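You operate a simulated robot arm through the tools that you are given. There is no shell and no other tool.

The job below is to be done with a simulated two-armed robot. You get a single attempt, and the scene is never put back.

Task
Set the air line to 5.5 bar on the main regulator.
Fine: latch open, set the knob, open and shut the bleed to settle it, latch shut; the gauge ends on 5.5.

The check looks at the end state, three seconds after you hand in, the way a careful person would. Anything else that was tipped, shoved, dropped, spilled or broken makes it a failure.

Robot
Two 7-joint arms with two-finger grippers on one trunk that stands fixed in place. Base frame: the origin is at the foot of the trunk, x ahead of it, y to its left, z up. Readings come in mm, rad, newtons and seconds.
The left shoulder is at [60, 179, 1233], the right one opposite. With the tool pointing down near the work surface each hand reaches from about 300 to 680 mm from the base axis, measured 20 degrees to its own side. Payload 1.96 kg a hand.
The TCP of each hand is the grasp point between the finger pads, 20 mm short of the fingertips. In the tool frame z runs along the fingers and y along their closing line. The gripper opens to 72 mm; its body begins 38 mm behind the TCP.
Orientation is that of the tool frame in the base frame, as a unit quaternion [w, x, y, z]. With the fingers straight down and closing along the base's y, the tool's x points along the base's -x, its y along +y and its z along -z.

Tools
- The arms move only by the tool move_arm. It takes "left_plan", "right_plan" or both (then of equal length, played together; a hand with none holds still); each is a list that holds one entry, the list of rows, each a list of 6 numbers: the shift along the base's x, y, z in units of 20 mm (1.0 is 20 mm), then the turn, a rotation vector about the base's x, y, z in units of 5 degrees (1.0 is 5 degrees). In form: [[[tx, ty, tz, wx, wy, wz], ...]]. A call has 1 to 20 rows; each row shifts and turns the commanded pose from where the row before left it. "left_grip" and "right_grip" are, for a hand that has rows, the closure, from 0 (fully open) to 1 (shut), set as the call begins (left out, the last holds). A call with a number of a shift or a turn outside -1 to 1 is refused whole. A row lasts 0.2 s, in which the tool goes at most 50 mm and 0.15 rad; a call with a longer step from one row to the next is refused whole, and so is a gripper value outside its range. A pose out of reach is approached as far as the arm can. The call stops where the force on the tool passes 60 N (or 10 N more than at its start, if that is more) or the arm is blocked; 0.2 s more then pass. Each finger travels about 153 mm/s and halts on what it meets, pressing with about 21 N; the grip force reading is that of the motor and also rises with nothing between the fingers. The clock runs only during rows and for 0.2 s after the last one: add rows that do not move to give the fingers time. It gives the time, the measured TCP pose, the force on the tool (base axes), the opening and the grip force at its end, in the units of the frame above (readings bear some noise), with the torque about the TCP (base axes, N m) and any sound that the robot's microphone picked up.
- Cameras (640 x 400 px; columns grow to the right, rows downward): "scene" is now at [20.3, -3.3, 1805.9]; the picture's right is [-0.02, -1.00, 0.00], its down [-0.58, 0.01, -0.81] and it looks along [0.81, -0.02, -0.58] (base axes); focal length 357 px, centre (320, 200). "left" rides on the left gripper at [71, -19, -82] in its tool frame; the picture's right is [0.26, 0.96, 0.00], its down [-0.67, 0.18, -0.72] and it looks along [-0.69, 0.19, 0.70] (tool axes); focal length 280 px, centre (320, 200). "right" rides on the right gripper at [71, 19, -82] in its tool frame; the picture's right is [-0.26, 0.96, 0.00], its down [-0.67, -0.18, -0.72] and it looks along [-0.69, -0.19, 0.70] (tool axes); focal length 280 px, centre (320, 200). There is no depth. A picture from a camera that has moved, and an enlarged one, comes with that camera's place and axes in the base frame and with its lens. The place of the scene camera against the robot may be out by one fixed shift of up to 12 mm in any direction.
- capture(camera): a new picture of that camera. It takes no simulated time.
- lift_body(by): slides the trunk up (or, below 0, down) by that many mm; the arms and the scene camera ride with it, the base frame stays. It gives what a move gives, with no picture.
- turn_head(pan, tilt): turns the head with the scene camera to pan (to the left, within 1.501 rad either way) and tilt (down, from -0.506 to 1.204), counted from straight ahead of the robot. It gives what a move gives.
- zoom(camera, box): a new picture of the part [left, top, right, bottom] of that camera's present view, enlarged. It takes no simulated time.
- close_job(): hands the job in; it is judged then, once.

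Nothing tells you positions but the pictures and the camera data. Unless the task says otherwise, let go and move clear before handing in.

The tools are called after "Call:" as a command line: name --argument value ..., lists and objects as JSON in quotes. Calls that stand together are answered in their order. move_arm: Moves the arms, as the interface text tells. Its arguments: {"type":"object","properties":{"left_plan":{"type":"array","items":{"type":"array","items":{"type":"array","items":{"type":"number"}}}},"left_grip":{"type":"number"},"right_plan":{"type":"array","items":{"type":"array","items":{"type":"array","items":{"type":"number"}}}},"right_grip":{"type":"number"}},"required":[]} The other tools are called the same way: lift_body (by) moves the trunk up or down; turn_head (pan, tilt) turns the head that bears the scene camera; capture (camera) takes a picture; zoom (camera, box) takes an enlarged picture of a part of a camera's view; close_job () hands the job in.

At the start:

```text
time_s: 0.0
left_tool_pos: [383.9, 118.8, 1533.6]
left_tool_rot: [0.0, 0.0, 1.0, 0.0]
left_force: [0.4, 0.2, 0.5]
left_wrist_torque: [-0.01, 0.03, 0.06]
left_grip_width: 72.1
left_grasp_force: 0.1
right_tool_pos: [452.1, -187.7, 1533.6]
right_tool_rot: [0.0, -0.001, 1.0, -0.001]
right_force: [-0.8, -0.7, -0.2]
right_wrist_torque: [-0.01, 0.02, 0.0]
right_grip_width: 71.8
right_grasp_force: 0.0
trunk travel left (down, up): [-878.0, 112.0]
head pan, tilt (commanded): [-0.023, 0.621]
```

scene: 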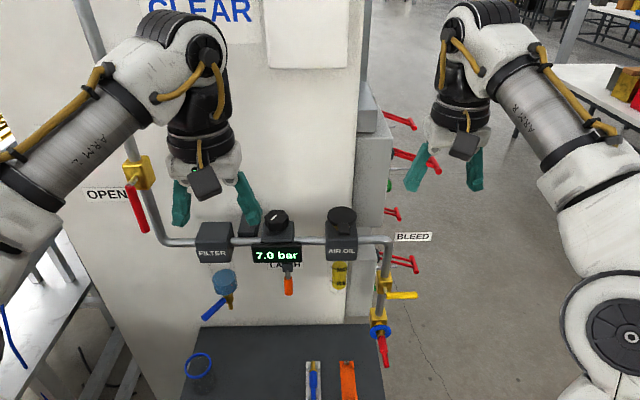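
right: 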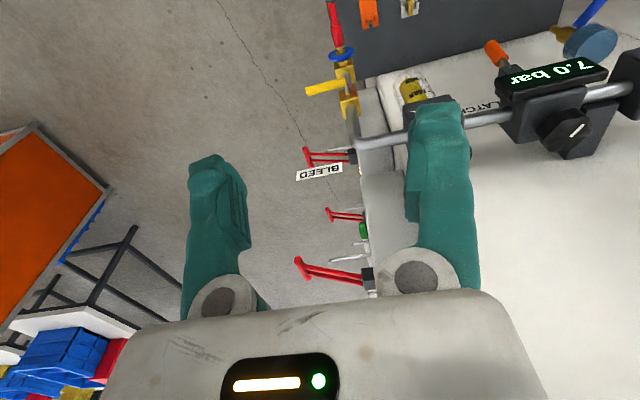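
left: 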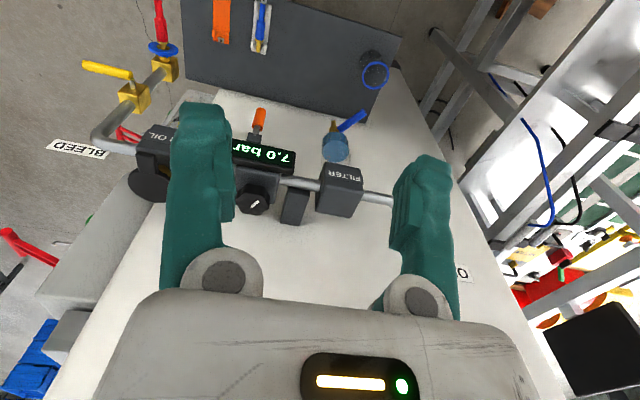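

I see a regulator assembly on a panel ahead: a filter, a regulator with a top knob and a display reading 7.0 bar, an orange latch below it, and a yellow bleed lever to the right. I'll zoom in to work out the parts before moving.

Call:
zoom --camera "scene" --box '[180, 180, 440, 342]'

Call:
zoom --camera "scene" --box '[230, 190, 330, 310]'

Call:
zoom --camera "right" --box '[300, 20, 640, 232]'

Call:
zoom --camera "left" --box '[60, 20, 400, 232]'

Call:
zoom --camera "scene" --box '[340, 210, 460, 390]'

```text
2.46 times, centred on (310, 261) of scene
camera zoom: at [20.3, -3.3, 1805.9], right [-0.02, -1.0, 0.0], down [-0.58, 0.01, -0.81], along [0.81, -0.02, -0.58], focal length 879 px, centre (345, 50)
```

zoom: 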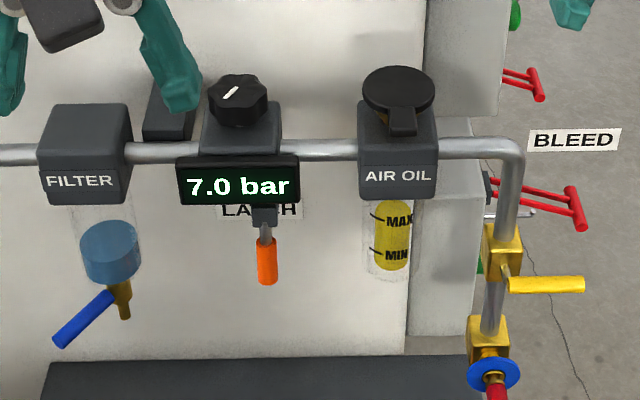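

```text
3.33 times, centred on (280, 250) of scene
camera zoom: at [20.3, -3.3, 1805.9], right [-0.02, -1.0, 0.0], down [-0.58, 0.01, -0.81], along [0.81, -0.02, -0.58], focal length 1191 px, centre (453, 33)
```

zoom: 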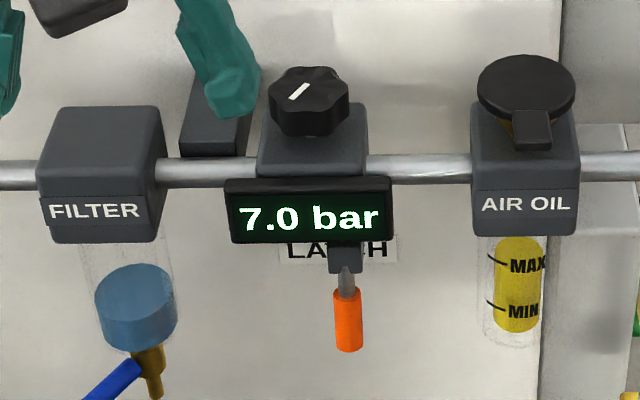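

```text
1.88 times, centred on (470, 126) of right
camera zoom: at [380.0, -167.5, 1614.5], right [0.26, 0.96, 0.0], down [0.67, -0.18, 0.72], along [0.69, -0.19, -0.7], focal length 528 px, centre (38, 339)
```

zoom: 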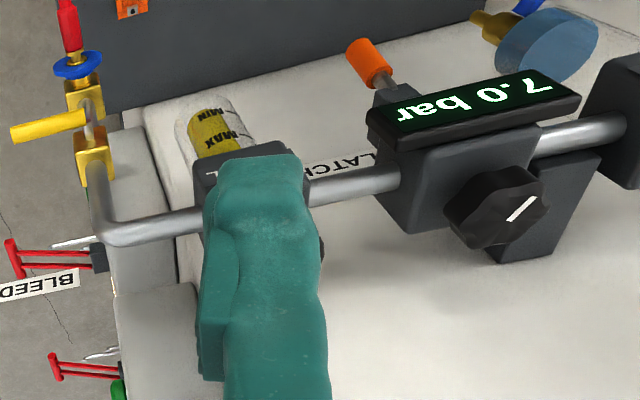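

```text
1.88 times, centred on (230, 126) of left
camera zoom: at [314.0, 99.5, 1614.0], right [-0.26, 0.96, 0.0], down [0.67, 0.18, 0.72], along [0.69, 0.19, -0.7], focal length 528 px, centre (489, 339)
```

zoom: 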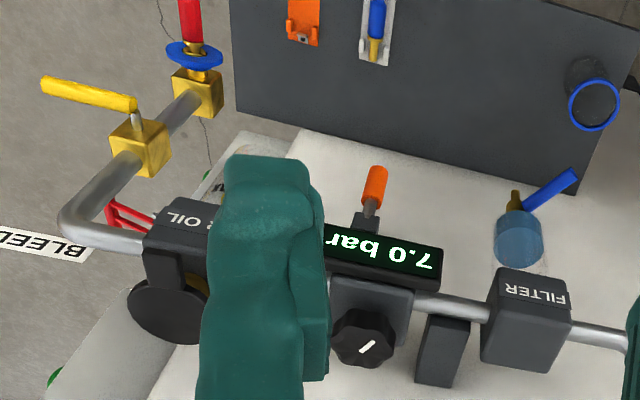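

```text
2.22 times, centred on (400, 300) of scene
camera zoom: at [20.3, -3.3, 1805.9], right [-0.02, -1.0, 0.0], down [-0.58, 0.01, -0.81], along [0.81, -0.02, -0.58], focal length 794 px, centre (142, -22)
```

zoom: 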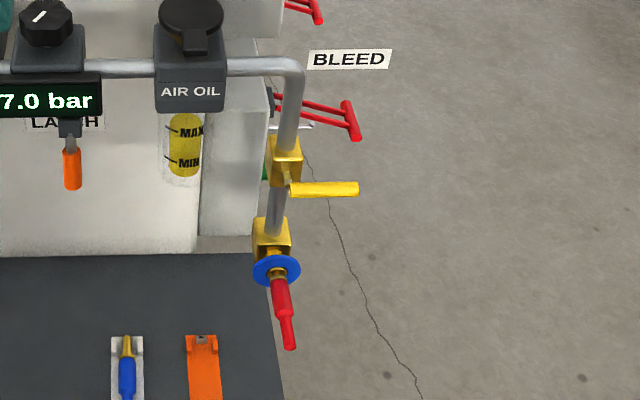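

The knob is near [650, 80, 1300] with a vertical axis. The latch handle hangs from about [622, 62, 1143] to [600, 61, 1107], and the bleed lever runs along -y near [610, -180..-258, 1082]. I'll zoom in further on the latch, knob and bleed.

Call:
zoom --camera "scene" --box '[268, 250, 308, 300]'

Call:
zoom --camera "scene" --box '[245, 200, 305, 240]'

Call:
zoom --camera "right" --box '[470, 30, 610, 160]'

Call:
zoom --camera "left" --box '[220, 90, 340, 230]'

Call:
zoom --camera "left" --box '[70, 30, 200, 160]'

Call:
zoom --camera "right" --box '[290, 0, 400, 140]'

Call:
zoom --camera "scene" --box '[360, 220, 430, 370]'

Call:
zoom --camera "scene" --box '[80, 0, 400, 250]'

```text
8.00 times, centred on (288, 275) of scene
camera zoom: at [20.3, -3.3, 1805.9], right [-0.02, -1.0, 0.0], down [-0.58, 0.01, -0.81], along [0.81, -0.02, -0.58], focal length 2858 px, centre (576, -400)
```

zoom: 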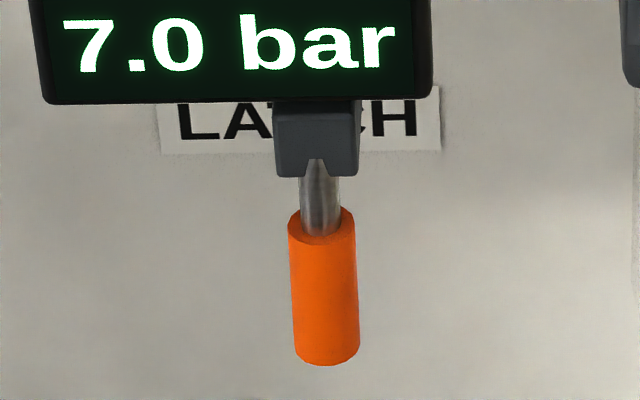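

```text
10.00 times, centred on (275, 220) of scene
camera zoom: at [20.3, -3.3, 1805.9], right [-0.02, -1.0, 0.0], down [-0.58, 0.01, -0.81], along [0.81, -0.02, -0.58], focal length 3573 px, centre (770, 0)
```

zoom: 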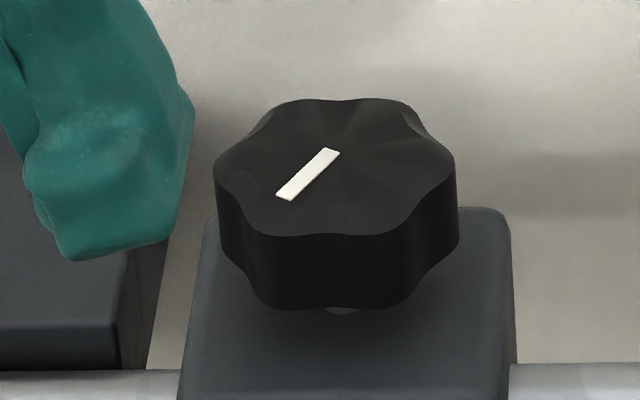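

```text
3.08 times, centred on (540, 95) of right
camera zoom: at [380.0, -167.5, 1614.5], right [0.26, 0.96, 0.0], down [0.67, -0.18, 0.72], along [0.69, -0.19, -0.7], focal length 863 px, centre (-357, 523)
```

zoom: 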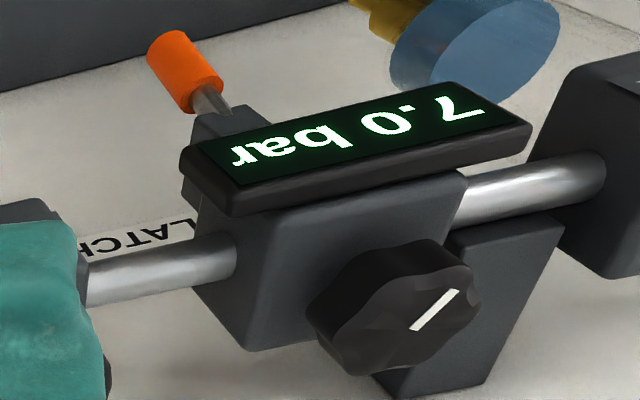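

```text
2.86 times, centred on (280, 160) of left
camera zoom: at [314.0, 99.5, 1614.0], right [-0.26, 0.96, 0.0], down [0.67, 0.18, 0.72], along [0.69, 0.19, -0.7], focal length 801 px, centre (434, 314)
```

zoom: 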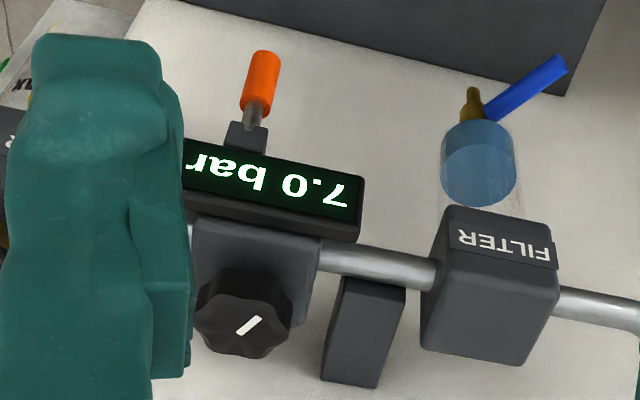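

```text
3.08 times, centred on (135, 95) of left
camera zoom: at [314.0, 99.5, 1614.0], right [-0.26, 0.96, 0.0], down [0.67, 0.18, 0.72], along [0.69, 0.19, -0.7], focal length 863 px, centre (889, 523)
```

zoom: 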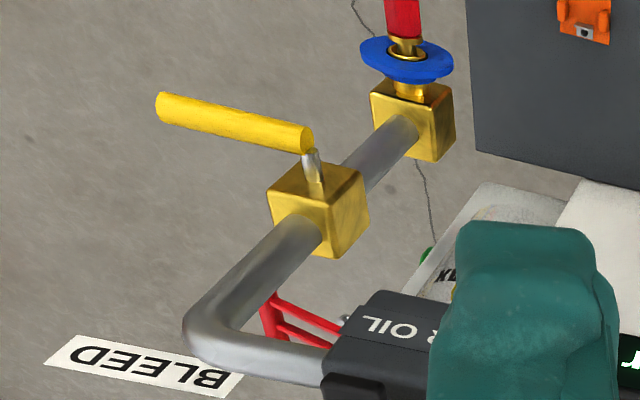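

```text
2.86 times, centred on (345, 70) of right
camera zoom: at [380.0, -167.5, 1614.5], right [0.26, 0.96, 0.0], down [0.67, -0.18, 0.72], along [0.69, -0.19, -0.7], focal length 801 px, centre (249, 571)
```

zoom: 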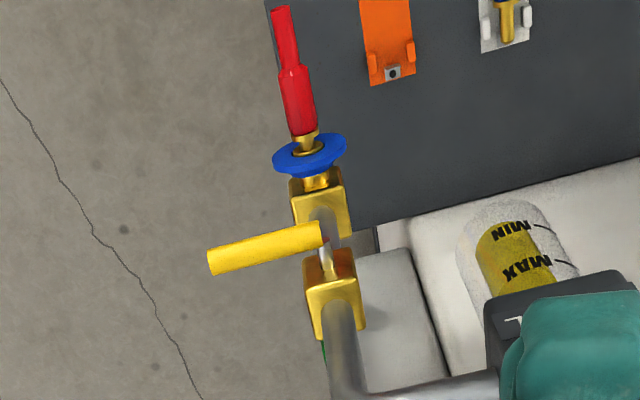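

```text
2.67 times, centred on (395, 295) of scene
camera zoom: at [20.3, -3.3, 1805.9], right [-0.02, -1.0, 0.0], down [-0.58, 0.01, -0.81], along [0.81, -0.02, -0.58], focal length 953 px, centre (120, -53)
```

zoom: 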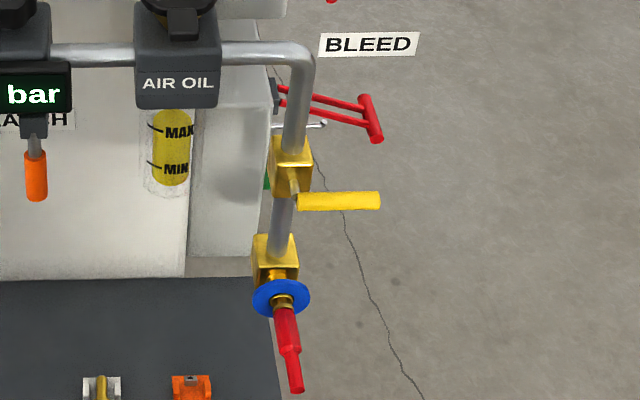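

```text
1.60 times, centred on (240, 125) of scene
camera zoom: at [20.3, -3.3, 1805.9], right [-0.02, -1.0, 0.0], down [-0.58, 0.01, -0.81], along [0.81, -0.02, -0.58], focal length 572 px, centre (448, 320)
```

zoom: 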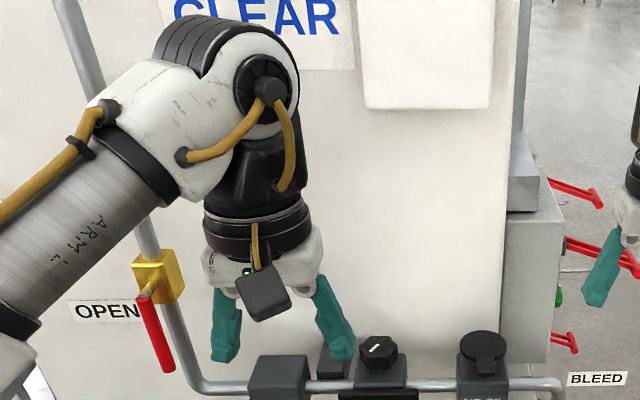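

The latch is a lever under the regulator, and I still need to see how it pivots. I'll bring the left hand down in front of the panel for a close look, keeping clear of everything.

Call:
move_arm --left_plan '[[[0, 0, -1, 0, 0, 0], [0, 0, -1, 0, 0, 0], [0, 0, -1, 0, 0, 0], [0, 0, -1, 0, 0, 0], [0, 0, -1, 0, 0, 0], [0, 0, -1, 0, 0, 0], [0, 0, -1, 0, 0, 0], [0, 0, -1, 0, 0, 0], [0, 0, -1, 0, 0, 0], [0, 0, -1, 0, 0, 0], [0, 0, -1, 0, 0, 0], [0, 0, -1, 0, 0, 0]]]'

Call:
capture --camera "left"

Call:
capture --camera "scene"

```text
time_s: 2.6
left_tool_pos: [383.8, 118.1, 1292.7]
left_tool_rot: [0.0, 0.0, 1.0, 0.0]
left_force: [0.3, -0.4, 0.4]
left_wrist_torque: [0.01, 0.0, -0.01]
left_grip_width: 71.6
left_grasp_force: 0.0
right_tool_pos: [452.0, -187.8, 1533.8]
right_tool_rot: [-0.001, 0.0, 1.0, 0.0]
right_force: [0.0, -0.1, -0.4]
right_wrist_torque: [-0.01, 0.02, -0.01]
right_grip_width: 71.8
right_grasp_force: 0.2
trunk travel left (down, up): [-878.0, 112.0]
head pan, tilt (commanded): [-0.023, 0.621]
```

```text
taken
camera left: at [313.9, 99.9, 1373.2], right [-0.26, 0.96, 0.0], down [0.67, 0.18, 0.72], along [0.69, 0.19, -0.7], focal length 280 px, centre (320, 200)
```

left: 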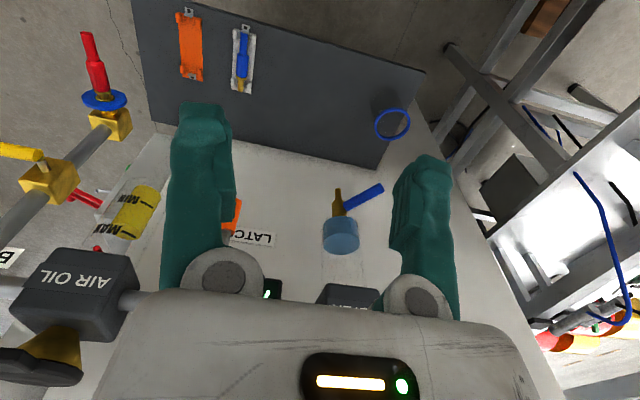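

```text
taken
camera scene: at [20.6, -3.1, 1805.9], right [-0.02, -1.0, 0.0], down [-0.58, 0.01, -0.81], along [0.81, -0.02, -0.58], focal length 357 px, centre (320, 200)
```

scene: 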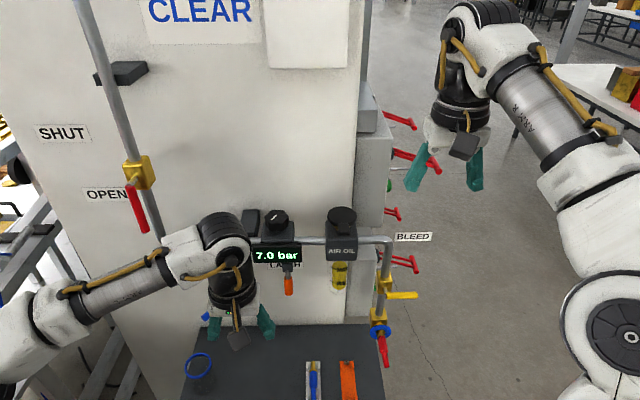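

The left finger hides the latch, so I'll shift the left hand to the right and slightly lower to see it between the fingers.

Call:
move_arm --left_plan '[[[0, -1, 0, 0, 0, 0], [0, -1, 0, 0, 0, 0], [0, -1, 0, 0, 0, 0], [0, -1, 0, 0, 0, 0], [0, -1, 0, 0, 0, 0], [0, -0.5, -1, 0, 0, 0], [0, 0, -1, 0, 0, 0], [0, 0, -1, 0, 0, 0]]]'

Call:
capture --camera "left"

```text
time_s: 4.4
left_tool_pos: [383.4, 6.8, 1232.8]
left_tool_rot: [0.001, 0.0, 1.0, 0.0]
left_force: [-0.5, 0.5, -0.1]
left_wrist_torque: [0.01, -0.04, 0.07]
left_grip_width: 72.1
left_grasp_force: 0.1
right_tool_pos: [452.8, -187.8, 1533.6]
right_tool_rot: [0.0, -0.001, 1.0, 0.0]
right_force: [-0.3, -0.1, -0.2]
right_wrist_torque: [-0.01, 0.01, -0.03]
right_grip_width: 71.7
right_grasp_force: 0.0
trunk travel left (down, up): [-878.0, 112.0]
head pan, tilt (commanded): [-0.023, 0.621]
```

```text
taken
camera left: at [314.2, -11.5, 1313.5], right [-0.26, 0.96, 0.0], down [0.67, 0.18, 0.72], along [0.69, 0.19, -0.7], focal length 280 px, centre (320, 200)
```

left: 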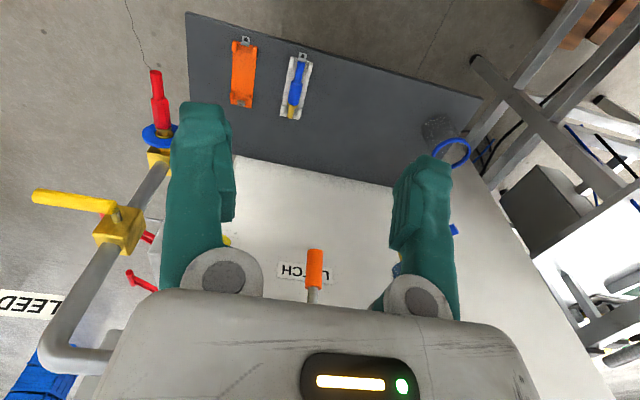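

The latch handle is now in view but the gripper body covers its pivot. I'll pitch the left hand so its camera looks more level at the underside of the regulator.

Call:
move_arm --left_plan '[[[0, 0, 0, 0, -1, 0], [0, 0, 0, 0, -1, 0], [0, 0, 0, 0, -1, 0], [0, 0, 0, 0, -1, 0], [0, 0, 0, 0, -1, 0], [0, 0, 0, 0, -1, 0], [0, 0, 0, 0, -1, 0], [0, 0, 0, 0, -1, 0]]]'

Call:
capture --camera "left"

Call:
capture --camera "scene"

```text
time_s: 6.2
left_tool_pos: [382.6, 8.7, 1233.6]
left_tool_rot: [0.343, 0.0, 0.939, 0.0]
left_force: [0.4, 0.4, -0.2]
left_wrist_torque: [-0.01, 0.02, 0.02]
left_grip_width: 72.0
left_grasp_force: 0.0
right_tool_pos: [453.3, -187.4, 1533.8]
right_tool_rot: [0.002, 0.0, 1.0, -0.001]
right_force: [-0.9, -0.1, -0.3]
right_wrist_torque: [0.02, 0.0, 0.0]
right_grip_width: 71.9
right_grasp_force: 0.0
trunk travel left (down, up): [-878.0, 112.0]
head pan, tilt (commanded): [-0.023, 0.621]
```

```text
taken
camera left: at [277.2, -10.1, 1249.4], right [-0.2, 0.97, -0.17], down [0.05, 0.18, 0.98], along [0.98, 0.19, -0.09], focal length 280 px, centre (320, 200)
```

left: 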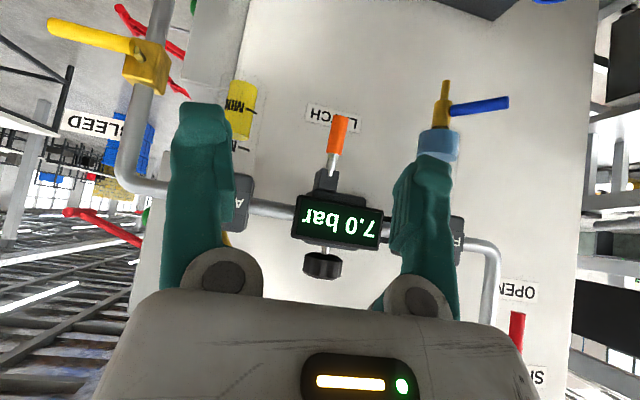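

```text
taken
camera scene: at [19.7, -3.7, 1805.9], right [-0.02, -1.0, 0.0], down [-0.58, 0.01, -0.81], along [0.81, -0.02, -0.58], focal length 357 px, centre (320, 200)
```

scene: 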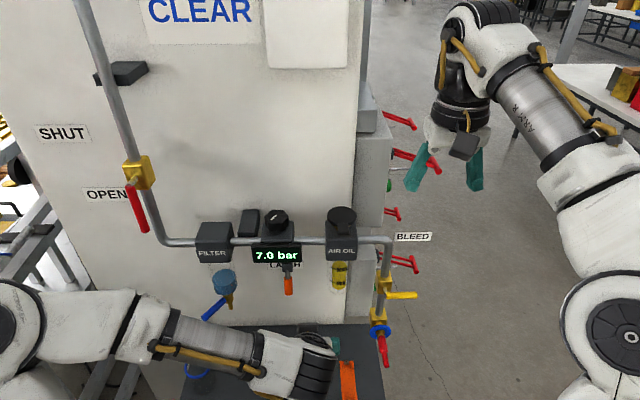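

Call:
zoom --camera "left" --box '[270, 90, 410, 290]'

Call:
zoom --camera "left" --box '[30, 0, 200, 140]'

Call:
zoom --camera "left" --box '[300, 95, 370, 215]'

```text
2.00 times, centred on (340, 190) of left
camera zoom: at [277.2, -10.1, 1249.4], right [-0.2, 0.97, -0.17], down [0.05, 0.18, 0.98], along [0.98, 0.19, -0.09], focal length 561 px, centre (280, 220)
```

zoom: 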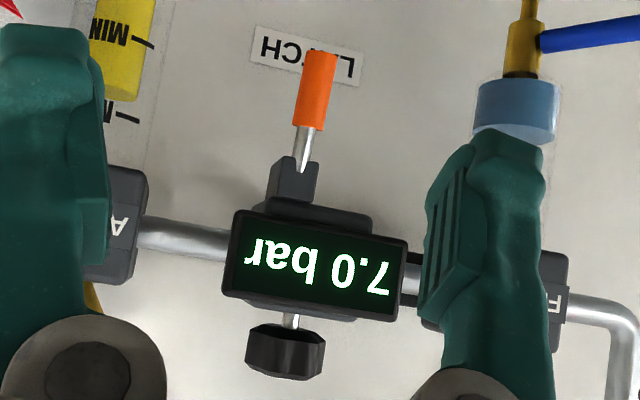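

```text
2.86 times, centred on (115, 70) of left
camera zoom: at [277.2, -10.1, 1249.4], right [-0.2, 0.97, -0.17], down [0.05, 0.18, 0.98], along [0.98, 0.19, -0.09], focal length 801 px, centre (906, 571)
```

zoom: 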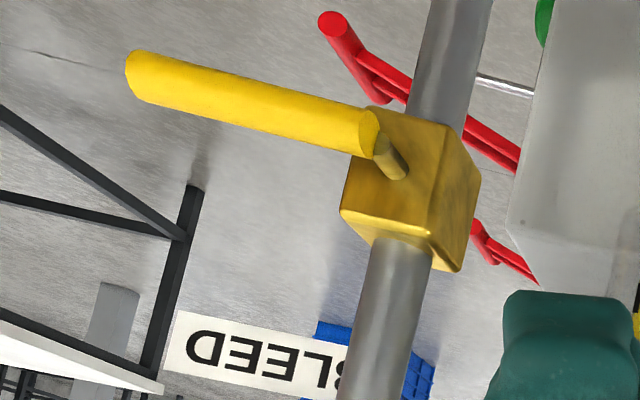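

```text
3.33 times, centred on (335, 155) of left
camera zoom: at [277.2, -10.1, 1249.4], right [-0.2, 0.97, -0.17], down [0.05, 0.18, 0.98], along [0.98, 0.19, -0.09], focal length 935 px, centre (270, 350)
```

zoom: 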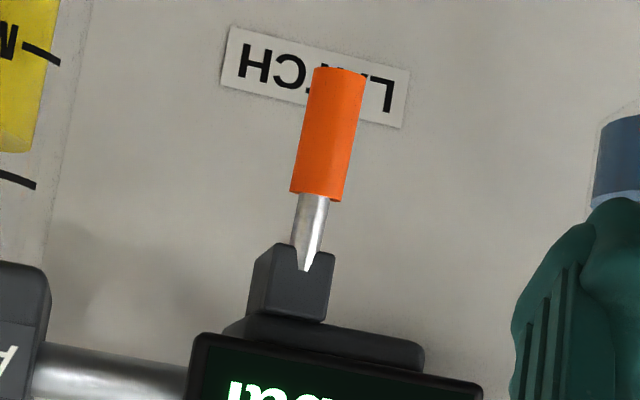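

The latch is a hinged orange handle hanging below the regulator body at roughly [600, 59, 1140]. I'll level the left gripper and move it in front of the handle, stopping short to check alignment.

Call:
move_arm --left_plan '[[[0.2, 0.5, -0.8, 0, -1, 0], [0.3, 0.5, -0.8, 0, -1, 0], [0.3, 0.5, -0.8, 0, -1, 0], [0.3, 0.5, -0.8, 0, -1, 0], [0.5, 0.5, -0.8, 0, -1, 0], [0.5, 0, -0.5, 0, -1, 0], [0.5, 0, -0.4, 0, -1, 0], [0.5, 0, 0, 0, -1, 0]]]'

Call:
capture --camera "left"

Call:
capture --camera "scene"

```text
time_s: 8.0
left_tool_pos: [447.2, 57.6, 1133.9]
left_tool_rot: [0.644, 0.0, 0.765, 0.0]
left_force: [0.8, -0.4, -0.9]
left_wrist_torque: [-0.01, -0.03, 0.01]
left_grip_width: 72.2
left_grasp_force: 0.0
right_tool_pos: [453.0, -186.9, 1532.5]
right_tool_rot: [0.001, 0.0, 1.0, 0.001]
right_force: [0.2, -0.3, 0.0]
right_wrist_torque: [0.02, -0.02, 0.02]
right_grip_width: 72.1
right_grasp_force: 0.0
trunk travel left (down, up): [-878.0, 112.0]
head pan, tilt (commanded): [-0.023, 0.621]
```

```text
taken
camera left: at [354.9, 39.4, 1077.9], right [-0.04, 0.96, -0.26], down [-0.59, 0.18, 0.79], along [0.81, 0.19, 0.56], focal length 280 px, centre (320, 200)
```

left: 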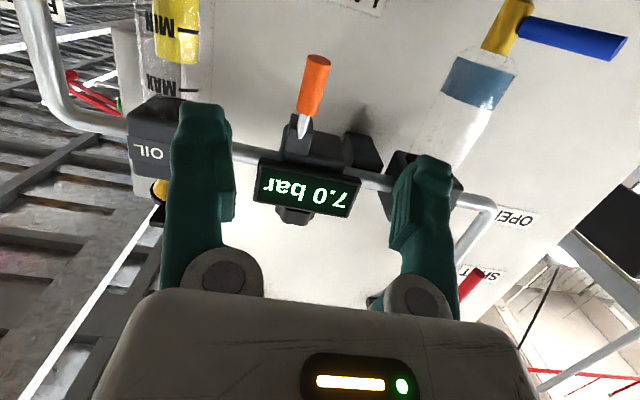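

```text
taken
camera scene: at [21.0, -3.1, 1805.9], right [-0.02, -1.0, 0.0], down [-0.58, 0.01, -0.81], along [0.81, -0.02, -0.58], focal length 357 px, centre (320, 200)
```

scene: 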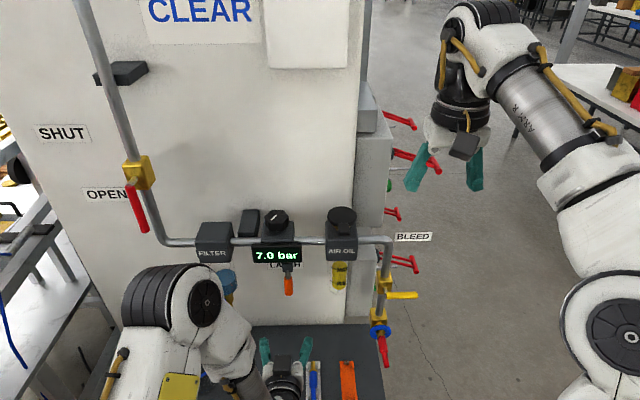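

Call:
zoom --camera "left" --box '[240, 40, 380, 240]'

Call:
zoom --camera "left" --box '[270, 40, 350, 170]'

```text
2.00 times, centred on (310, 140) of left
camera zoom: at [354.9, 39.4, 1077.9], right [-0.04, 0.96, -0.26], down [-0.59, 0.18, 0.79], along [0.81, 0.19, 0.56], focal length 561 px, centre (340, 320)
```

zoom: 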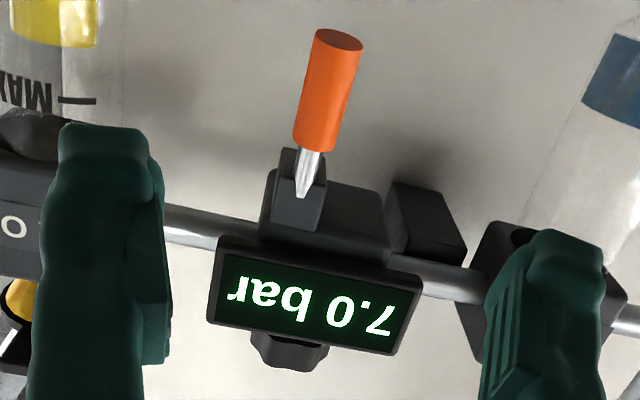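

```text
3.08 times, centred on (310, 105) of left
camera zoom: at [354.9, 39.4, 1077.9], right [-0.04, 0.96, -0.26], down [-0.59, 0.18, 0.79], along [0.81, 0.19, 0.56], focal length 863 px, centre (351, 492)
```

zoom: 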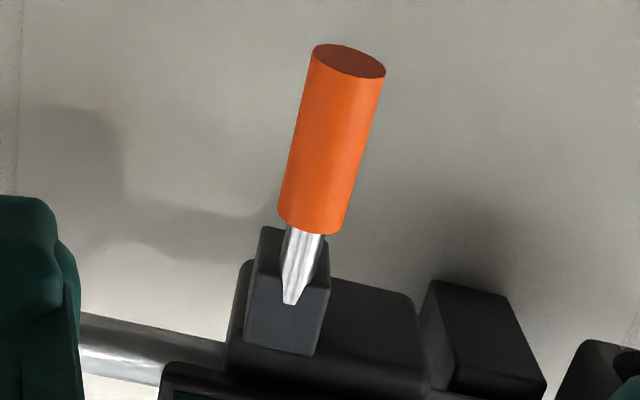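

The handle runs from about [604, 60, 1162] down to [595, 59, 1114]. With the gripper level and open, I'll advance so the handle sits between the pads.

Call:
move_arm --left_plan '[[[1, 0.12, 0, 0, 0, 0], [1, 0, 0, 0, 0, 0], [1, 0, 0, 0, 0, 0], [1, 0, 0, 0, 0, 0], [1, 0, 0, 0, 0, 0], [1, 0, 0, 0, 0, 0], [0.7, 0, 0, 0, 0, 0]]]'

Call:
capture --camera "left"

Call:
zoom --camera "scene" --box '[220, 220, 360, 340]'

```text
time_s: 9.6
left_tool_pos: [580.4, 61.3, 1134.7]
left_tool_rot: [0.643, 0.0, 0.766, -0.001]
left_force: [0.0, -0.3, -0.1]
left_wrist_torque: [-0.01, 0.01, -0.05]
left_grip_width: 72.3
left_grasp_force: 0.1
right_tool_pos: [452.5, -187.1, 1533.4]
right_tool_rot: [0.001, 0.0, 1.0, 0.0]
right_force: [0.5, 0.5, 0.8]
right_wrist_torque: [-0.04, 0.03, -0.03]
right_grip_width: 71.7
right_grasp_force: 0.1
trunk travel left (down, up): [-878.0, 112.0]
head pan, tilt (commanded): [-0.023, 0.621]
```

```text
taken
camera left: at [488.8, 42.0, 1078.3], right [-0.05, 0.96, -0.26], down [-0.59, 0.18, 0.79], along [0.81, 0.19, 0.56], focal length 280 px, centre (320, 200)
```

left: 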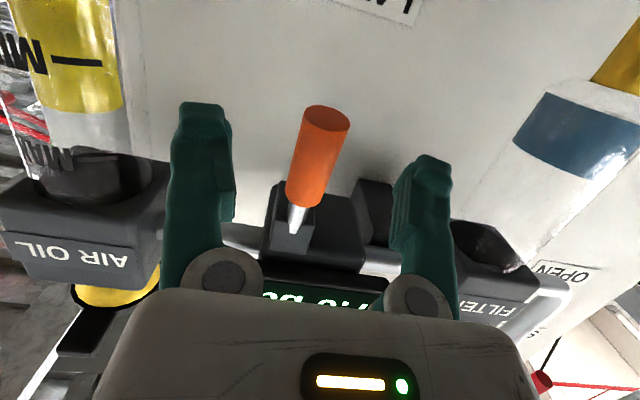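

```text
3.33 times, centred on (290, 280) of scene
camera zoom: at [20.8, -3.5, 1805.9], right [-0.02, -1.0, 0.0], down [-0.58, 0.01, -0.81], along [0.81, -0.02, -0.58], focal length 1191 px, centre (420, -67)
```

zoom: 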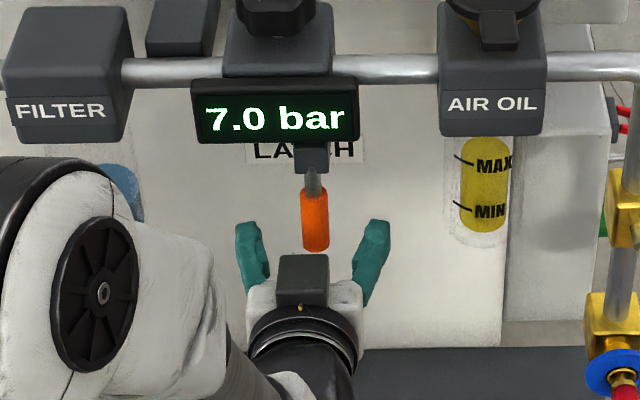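

The handle is centred between the fingers about 18 mm ahead of the grasp point. I'll advance, then close on it.

Call:
move_arm --left_plan '[[[0.5, -0.05, -0.1, 0, 0, 0], [0.4, 0, -0.1, 0, 0, 0]]]'

Call:
move_arm --left_plan '[[[0, 0, 0, 0, 0, 0], [0, 0, 0, 0, 0, 0], [0, 0, 0, 0, 0, 0]]]' --left_grip 0.8

Call:
capture --camera "left"

```text
time_s: 10.2
left_tool_pos: [598.3, 59.5, 1130.7]
left_tool_rot: [0.643, 0.001, 0.766, -0.002]
left_force: [0.6, 0.4, 0.1]
left_wrist_torque: [-0.01, 0.02, 0.04]
left_grip_width: 72.0
left_grasp_force: 0.1
right_tool_pos: [453.6, -187.1, 1533.0]
right_tool_rot: [0.0, 0.0, 1.0, -0.001]
right_force: [-0.7, 0.6, 0.5]
right_wrist_torque: [0.01, 0.02, 0.02]
right_grip_width: 72.0
right_grasp_force: 0.1
trunk travel left (down, up): [-878.0, 112.0]
head pan, tilt (commanded): [-0.023, 0.621]
```

```text
time_s: 11.0
left_tool_pos: [598.4, 59.8, 1130.4]
left_tool_rot: [0.643, 0.0, 0.766, 0.0]
left_force: [3.2, 0.1, -1.2]
left_wrist_torque: [0.01, 0.16, 0.02]
left_grip_width: 16.0
left_grasp_force: 10.2
right_tool_pos: [451.7, -185.7, 1532.8]
right_tool_rot: [0.0, 0.0, 1.0, 0.0]
right_force: [0.6, 0.3, 0.1]
right_wrist_torque: [0.02, 0.02, 0.02]
right_grip_width: 72.2
right_grasp_force: 0.1
trunk travel left (down, up): [-878.0, 112.0]
head pan, tilt (commanded): [-0.023, 0.621]
```

```text
taken
camera left: at [506.0, 41.2, 1074.4], right [-0.05, 0.96, -0.26], down [-0.59, 0.18, 0.79], along [0.81, 0.19, 0.56], focal length 280 px, centre (320, 200)
```

left: 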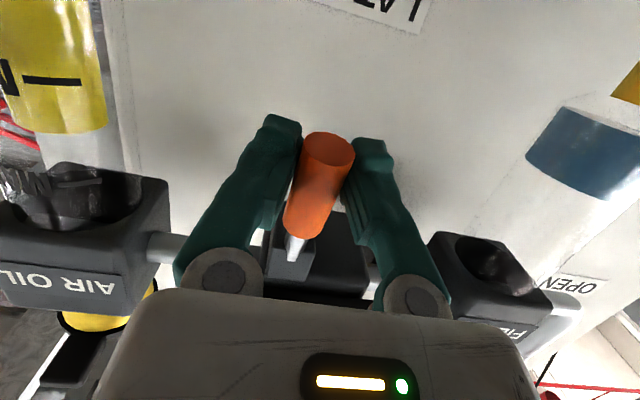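

The handle is gripped (16 mm wide). I'll test the hinge gently by pulling the lower end a few mm toward the robot, rotating with it, and watching the force.

Call:
move_arm --left_plan '[[[-0.14, 0, 0.02, 0, 0.5, 0], [-0.14, 0, 0.03, 0, 0.5, 0]]]'

Call:
capture --camera "left"

```text
time_s: 11.6
left_tool_pos: [593.8, 60.2, 1131.3]
left_tool_rot: [0.608, 0.0, 0.794, 0.0]
left_force: [2.1, 1.6, 1.2]
left_wrist_torque: [0.0, -0.02, 0.22]
left_grip_width: 13.8
left_grasp_force: 31.4
right_tool_pos: [453.5, -186.5, 1532.8]
right_tool_rot: [0.0, 0.0, 1.0, 0.0]
right_force: [0.0, 0.3, -1.2]
right_wrist_torque: [0.0, 0.01, 0.02]
right_grip_width: 71.8
right_grasp_force: 0.0
trunk travel left (down, up): [-878.0, 112.0]
head pan, tilt (commanded): [-0.023, 0.621]
```

```text
taken
camera left: at [496.9, 41.3, 1083.6], right [-0.07, 0.96, -0.25], down [-0.52, 0.18, 0.84], along [0.85, 0.19, 0.48], focal length 280 px, centre (320, 200)
```

left: 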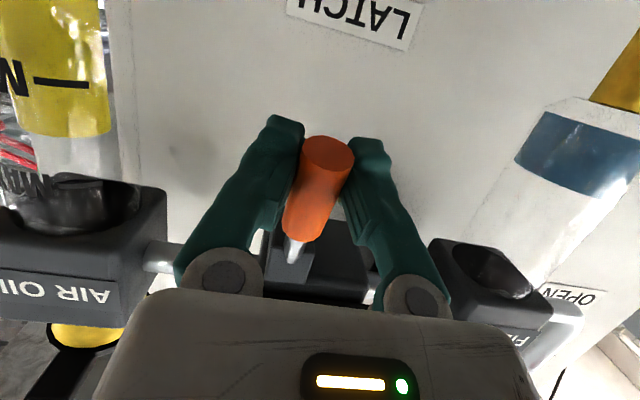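

The handle followed the hand with almost no resistance, so it hinges about y. I'll keep swinging it along its arc in small steps.

Call:
move_arm --left_plan '[[[-0.26, 0, 0.085, 0, 1, 0], [-0.265, 0, 0.105, 0, 1, 0], [-0.25, 0, 0.135, 0, 1, 0]]]'

Call:
capture --camera "left"

Call:
zoom --camera "scene" --box '[220, 220, 360, 340]'

```text
time_s: 12.4
left_tool_pos: [576.9, 59.6, 1139.0]
left_tool_rot: [0.5, 0.0, 0.866, -0.001]
left_force: [1.0, 3.1, -0.6]
left_wrist_torque: [0.02, 0.04, 0.01]
left_grip_width: 16.1
left_grasp_force: 1.1
right_tool_pos: [452.0, -186.4, 1534.3]
right_tool_rot: [0.001, 0.001, 1.0, 0.0]
right_force: [-0.3, -0.6, -0.4]
right_wrist_torque: [-0.01, -0.03, -0.01]
right_grip_width: 72.0
right_grasp_force: 0.0
trunk travel left (down, up): [-878.0, 112.0]
head pan, tilt (commanded): [-0.023, 0.621]
```

```text
taken
camera left: at [471.1, 40.9, 1117.1], right [-0.13, 0.96, -0.23], down [-0.28, 0.18, 0.94], along [0.95, 0.19, 0.25], focal length 280 px, centre (320, 200)
```

left: 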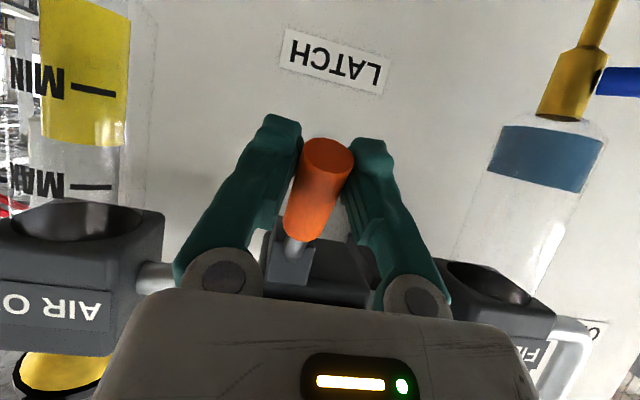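

```text
3.33 times, centred on (290, 280) of scene
camera zoom: at [19.9, -2.5, 1805.9], right [-0.02, -1.0, 0.0], down [-0.58, 0.01, -0.81], along [0.81, -0.02, -0.58], focal length 1191 px, centre (420, -67)
```

zoom: 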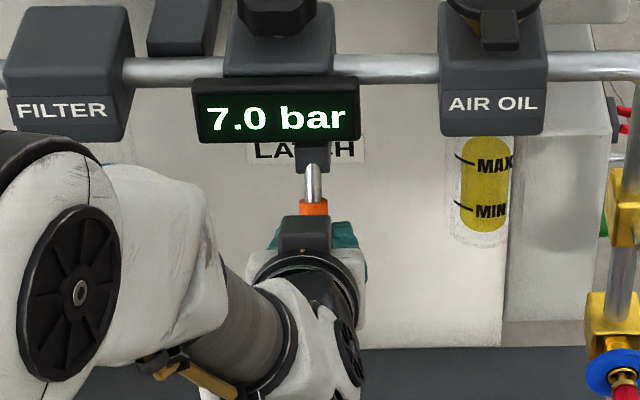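

The lever is swinging freely toward the robot. I'll continue along the arc and watch for an end stop.

Call:
move_arm --left_plan '[[[-0.24, 0, 0.15, 0, 1, 0], [-0.225, 0, 0.175, 0, 1, 0], [-0.21, 0, 0.195, 0, 1, 0], [-0.195, 0, 0.21, 0, 1, 0]]]'

Call:
capture --camera "left"

Call:
zoom --camera "scene" --box '[220, 220, 360, 340]'

```text
time_s: 13.4
left_tool_pos: [559.2, 60.8, 1153.7]
left_tool_rot: [0.342, -0.001, 0.94, 0.0]
left_force: [0.4, 1.7, -0.8]
left_wrist_torque: [0.0, 0.05, 0.0]
left_grip_width: 17.1
left_grasp_force: 1.6
right_tool_pos: [452.4, -187.1, 1533.4]
right_tool_rot: [0.0, 0.0, 1.0, 0.0]
right_force: [-0.5, -0.2, 0.6]
right_wrist_torque: [0.01, -0.02, -0.02]
right_grip_width: 72.0
right_grasp_force: 0.1
trunk travel left (down, up): [-878.0, 112.0]
head pan, tilt (commanded): [-0.023, 0.621]
```

```text
taken
camera left: at [453.3, 40.7, 1169.8], right [-0.2, 0.96, -0.17], down [0.06, 0.18, 0.98], along [0.98, 0.19, -0.09], focal length 280 px, centre (320, 200)
```

left: 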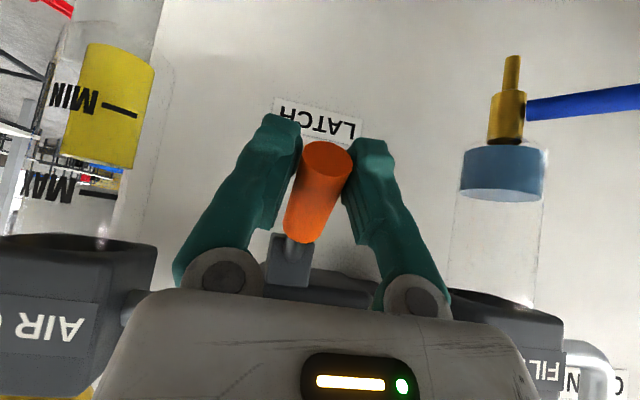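

```text
3.33 times, centred on (290, 280) of scene
camera zoom: at [20.1, -3.4, 1805.8], right [-0.02, -1.0, 0.0], down [-0.58, 0.01, -0.81], along [0.81, -0.02, -0.58], focal length 1191 px, centre (420, -67)
```

zoom: 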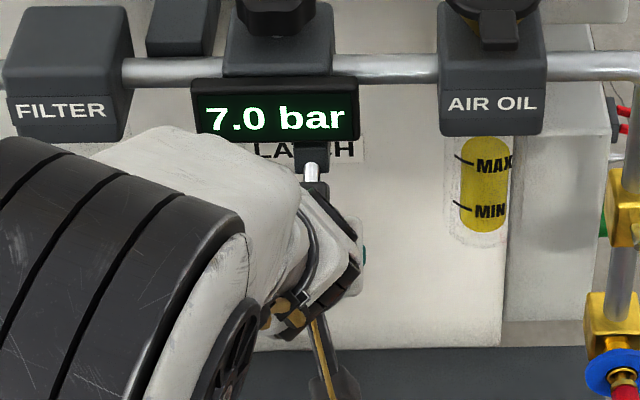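

Still free, with forces under 2 N. I'll continue in small steps looking for the stop.

Call:
move_arm --left_plan '[[[-0.175, 0, 0.225, 0, 1, 0], [-0.15, 0, 0.24, 0, 1, 0]]]'

Call:
capture --camera "left"

```text
time_s: 14.0
left_tool_pos: [552.9, 60.1, 1161.9]
left_tool_rot: [0.257, 0.0, 0.966, -0.001]
left_force: [-0.8, -0.8, -0.2]
left_wrist_torque: [-0.02, 0.01, -0.03]
left_grip_width: 15.2
left_grasp_force: 0.5
right_tool_pos: [452.6, -187.2, 1533.2]
right_tool_rot: [0.0, 0.0, 1.0, 0.0]
right_force: [0.3, -0.1, 0.6]
right_wrist_torque: [0.01, -0.03, 0.02]
right_grip_width: 71.9
right_grasp_force: 0.0
trunk travel left (down, up): [-878.0, 112.0]
head pan, tilt (commanded): [-0.023, 0.621]
```

```text
taken
camera left: at [451.6, 41.5, 1197.2], right [-0.23, 0.97, -0.13], down [0.23, 0.18, 0.96], along [0.95, 0.19, -0.26], focal length 280 px, centre (320, 200)
```

left: 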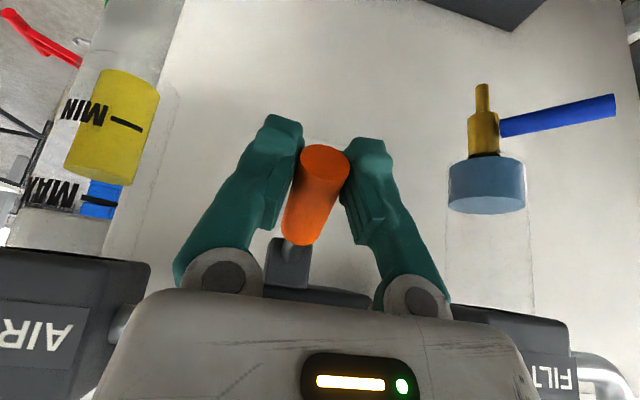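

No stop yet; the handle is still moving with the hand. I'll continue.

Call:
move_arm --left_plan '[[[-0.135, 0, 0.25, 0, 1, 0], [-0.105, 0, 0.265, 0, 1, 0]]]'

Call:
capture --camera "left"

Call:
capture --camera "scene"

```text
time_s: 14.6
left_tool_pos: [548.4, 60.6, 1173.2]
left_tool_rot: [0.173, 0.0, 0.985, 0.001]
left_force: [0.2, 0.1, 0.1]
left_wrist_torque: [-0.01, -0.02, -0.02]
left_grip_width: 14.4
left_grasp_force: 0.4
right_tool_pos: [452.7, -186.0, 1533.4]
right_tool_rot: [0.0, -0.001, 1.0, 0.001]
right_force: [-0.1, 0.0, 0.4]
right_wrist_torque: [0.01, 0.01, -0.02]
right_grip_width: 72.1
right_grasp_force: 0.1
trunk travel left (down, up): [-878.0, 112.0]
head pan, tilt (commanded): [-0.023, 0.621]
```

```text
taken
camera left: at [454.9, 40.9, 1224.9], right [-0.25, 0.96, -0.09], down [0.39, 0.18, 0.9], along [0.89, 0.19, -0.42], focal length 280 px, centre (320, 200)
```

left: 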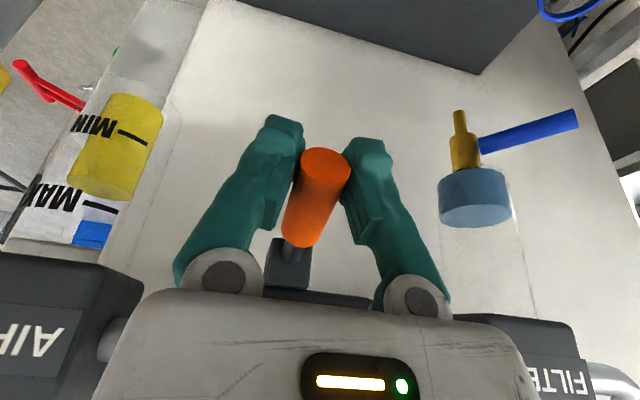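

```text
taken
camera scene: at [20.9, -2.8, 1805.9], right [-0.02, -1.0, 0.0], down [-0.58, 0.01, -0.81], along [0.81, -0.02, -0.58], focal length 357 px, centre (320, 200)
```

scene: 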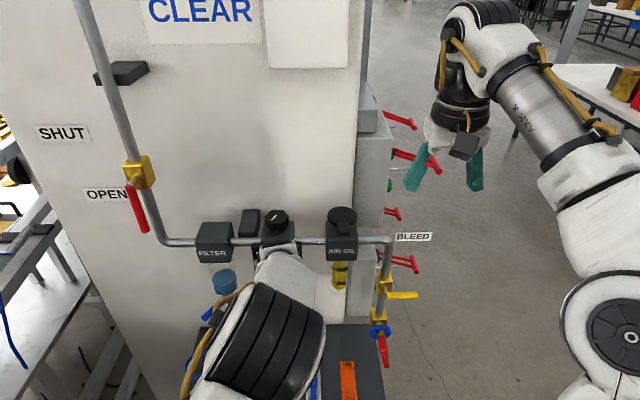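

I'm at about 70° from vertical with no stop yet. I'll firm the grip slightly and continue.

Call:
move_arm --left_plan '[[[-0.09, 0, 0.27, 0, 1, 0], [-0.06, 0, 0.28, 0, 1, 0]]]' --left_grip 0.85

Call:
capture --camera "left"

```text
time_s: 15.2
left_tool_pos: [546.2, 60.7, 1184.1]
left_tool_rot: [0.087, 0.0, 0.996, 0.001]
left_force: [5.1, 2.0, -0.1]
left_wrist_torque: [0.03, 0.07, -0.02]
left_grip_width: 13.2
left_grasp_force: 39.7
right_tool_pos: [453.5, -187.2, 1532.8]
right_tool_rot: [0.0, 0.0, 1.0, 0.0]
right_force: [-0.9, 0.6, -1.1]
right_wrist_torque: [-0.01, -0.04, 0.01]
right_grip_width: 71.9
right_grasp_force: 0.1
trunk travel left (down, up): [-878.0, 112.0]
head pan, tilt (commanded): [-0.023, 0.621]
```

```text
taken
camera left: at [463.3, 41.2, 1251.7], right [-0.26, 0.96, -0.05], down [0.54, 0.18, 0.82], along [0.8, 0.19, -0.57], focal length 280 px, centre (320, 200)
```

left: 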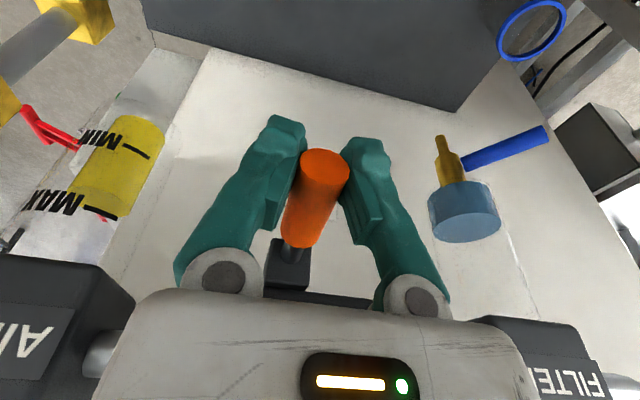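

The lever is near horizontal at about 80°, with small force mostly along the handle. I'll take two more steps.

Call:
move_arm --left_plan '[[[-0.04, 0, 0.285, 0, 1, 0], [-0.01, 0, 0.285, 0, 1, 0]]]'

Call:
capture --camera "left"

```text
time_s: 15.8
left_tool_pos: [546.3, 59.3, 1189.7]
left_tool_rot: [0.043, 0.0, 0.999, 0.0]
left_force: [9.4, 4.0, 5.2]
left_wrist_torque: [0.03, -0.3, -0.05]
left_grip_width: 13.0
left_grasp_force: 39.8
left hand out of reach, approached as far as the arm can: row 2
right_tool_pos: [454.7, -186.7, 1533.8]
right_tool_rot: [0.0, 0.0, 1.0, 0.0]
right_force: [-1.2, -0.1, 1.0]
right_wrist_torque: [0.02, -0.01, 0.01]
right_grip_width: 72.0
right_grasp_force: 0.1
trunk travel left (down, up): [-878.0, 112.0]
head pan, tilt (commanded): [-0.023, 0.621]
```

```text
taken
camera left: at [469.2, 41.2, 1264.2], right [-0.26, 0.96, -0.02], down [0.61, 0.18, 0.77], along [0.75, 0.19, -0.64], focal length 280 px, centre (320, 200)
```

left: 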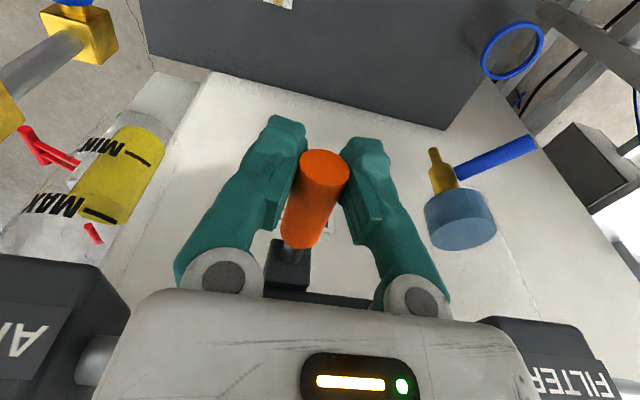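

The left arm hit its reach limit with the lever at about 85°. I'll open the fingers slightly to see whether the lever stays there.

Call:
move_arm --left_plan '[[[0, 0, 0, 0, 0, 0], [0, 0, 0, 0, 0, 0], [0, 0, 0, 0, 0, 0]]]' --left_grip 0.55

Call:
capture --camera "left"

```text
time_s: 16.6
left_tool_pos: [542.8, 59.2, 1190.4]
left_tool_rot: [0.044, 0.0, 0.999, 0.0]
left_force: [-0.4, -0.2, 0.5]
left_wrist_torque: [-0.02, 0.02, 0.03]
left_grip_width: 32.2
left_grasp_force: 0.1
right_tool_pos: [452.4, -187.6, 1533.6]
right_tool_rot: [0.0, 0.0, 1.0, 0.0]
right_force: [-0.2, 0.4, 0.4]
right_wrist_torque: [0.02, -0.03, 0.0]
right_grip_width: 72.3
right_grasp_force: 0.2
trunk travel left (down, up): [-878.0, 112.0]
head pan, tilt (commanded): [-0.023, 0.621]
```

```text
taken
camera left: at [467.2, 40.7, 1264.3], right [-0.26, 0.96, -0.02], down [0.61, 0.18, 0.77], along [0.75, 0.19, -0.64], focal length 280 px, centre (320, 200)
```

left: 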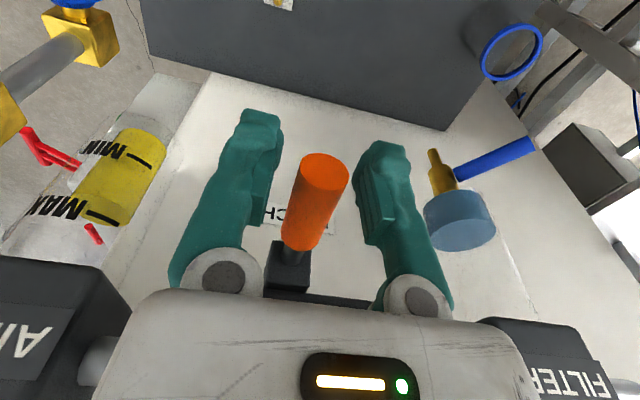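

The lever stays put at about 85° after release. I'll open fully, back the left hand straight out along the handle, and then look at the lever and the display.

Call:
move_arm --left_plan '[[[-0.5, 0, 0, 0, 0, 0], [-1, 0, 0, 0, 0, 0], [-1, 0, 0, 0, 0, 0], [-1, 0, 0, 0, 0, 0], [-1, 0, 0, 0, 0, 0]]]' --left_grip 0.3

Call:
capture --camera "left"

Call:
capture --camera "scene"

```text
time_s: 17.8
left_tool_pos: [454.7, 58.5, 1191.4]
left_tool_rot: [0.045, 0.0, 0.999, 0.0]
left_force: [-0.5, -0.6, 0.0]
left_wrist_torque: [0.04, -0.05, -0.01]
left_grip_width: 50.3
left_grasp_force: 0.1
right_tool_pos: [451.0, -186.8, 1534.1]
right_tool_rot: [0.002, 0.0, 1.0, 0.0]
right_force: [-0.9, -0.9, -0.3]
right_wrist_torque: [-0.01, 0.01, 0.02]
right_grip_width: 72.2
right_grasp_force: 0.0
trunk travel left (down, up): [-878.0, 112.0]
head pan, tilt (commanded): [-0.023, 0.621]
```

```text
taken
camera left: at [377.2, 39.6, 1266.1], right [-0.26, 0.96, -0.02], down [0.61, 0.18, 0.77], along [0.75, 0.19, -0.63], focal length 280 px, centre (320, 200)
```

left: 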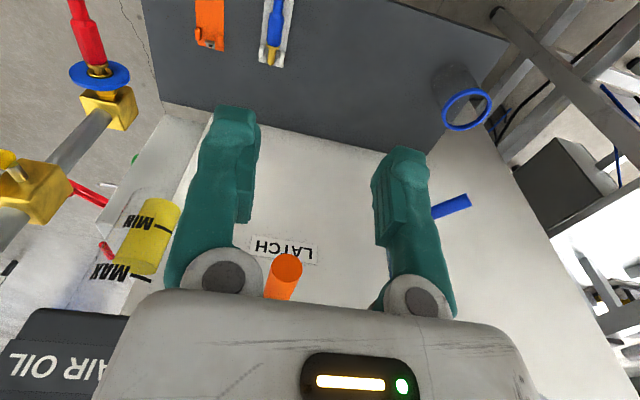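

```text
taken
camera scene: at [19.0, -3.0, 1805.9], right [-0.02, -1.0, 0.0], down [-0.58, 0.01, -0.81], along [0.81, -0.02, -0.58], focal length 357 px, centre (320, 200)
```

scene: 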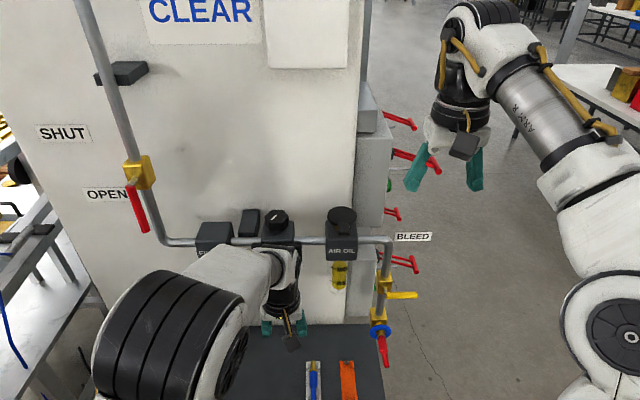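

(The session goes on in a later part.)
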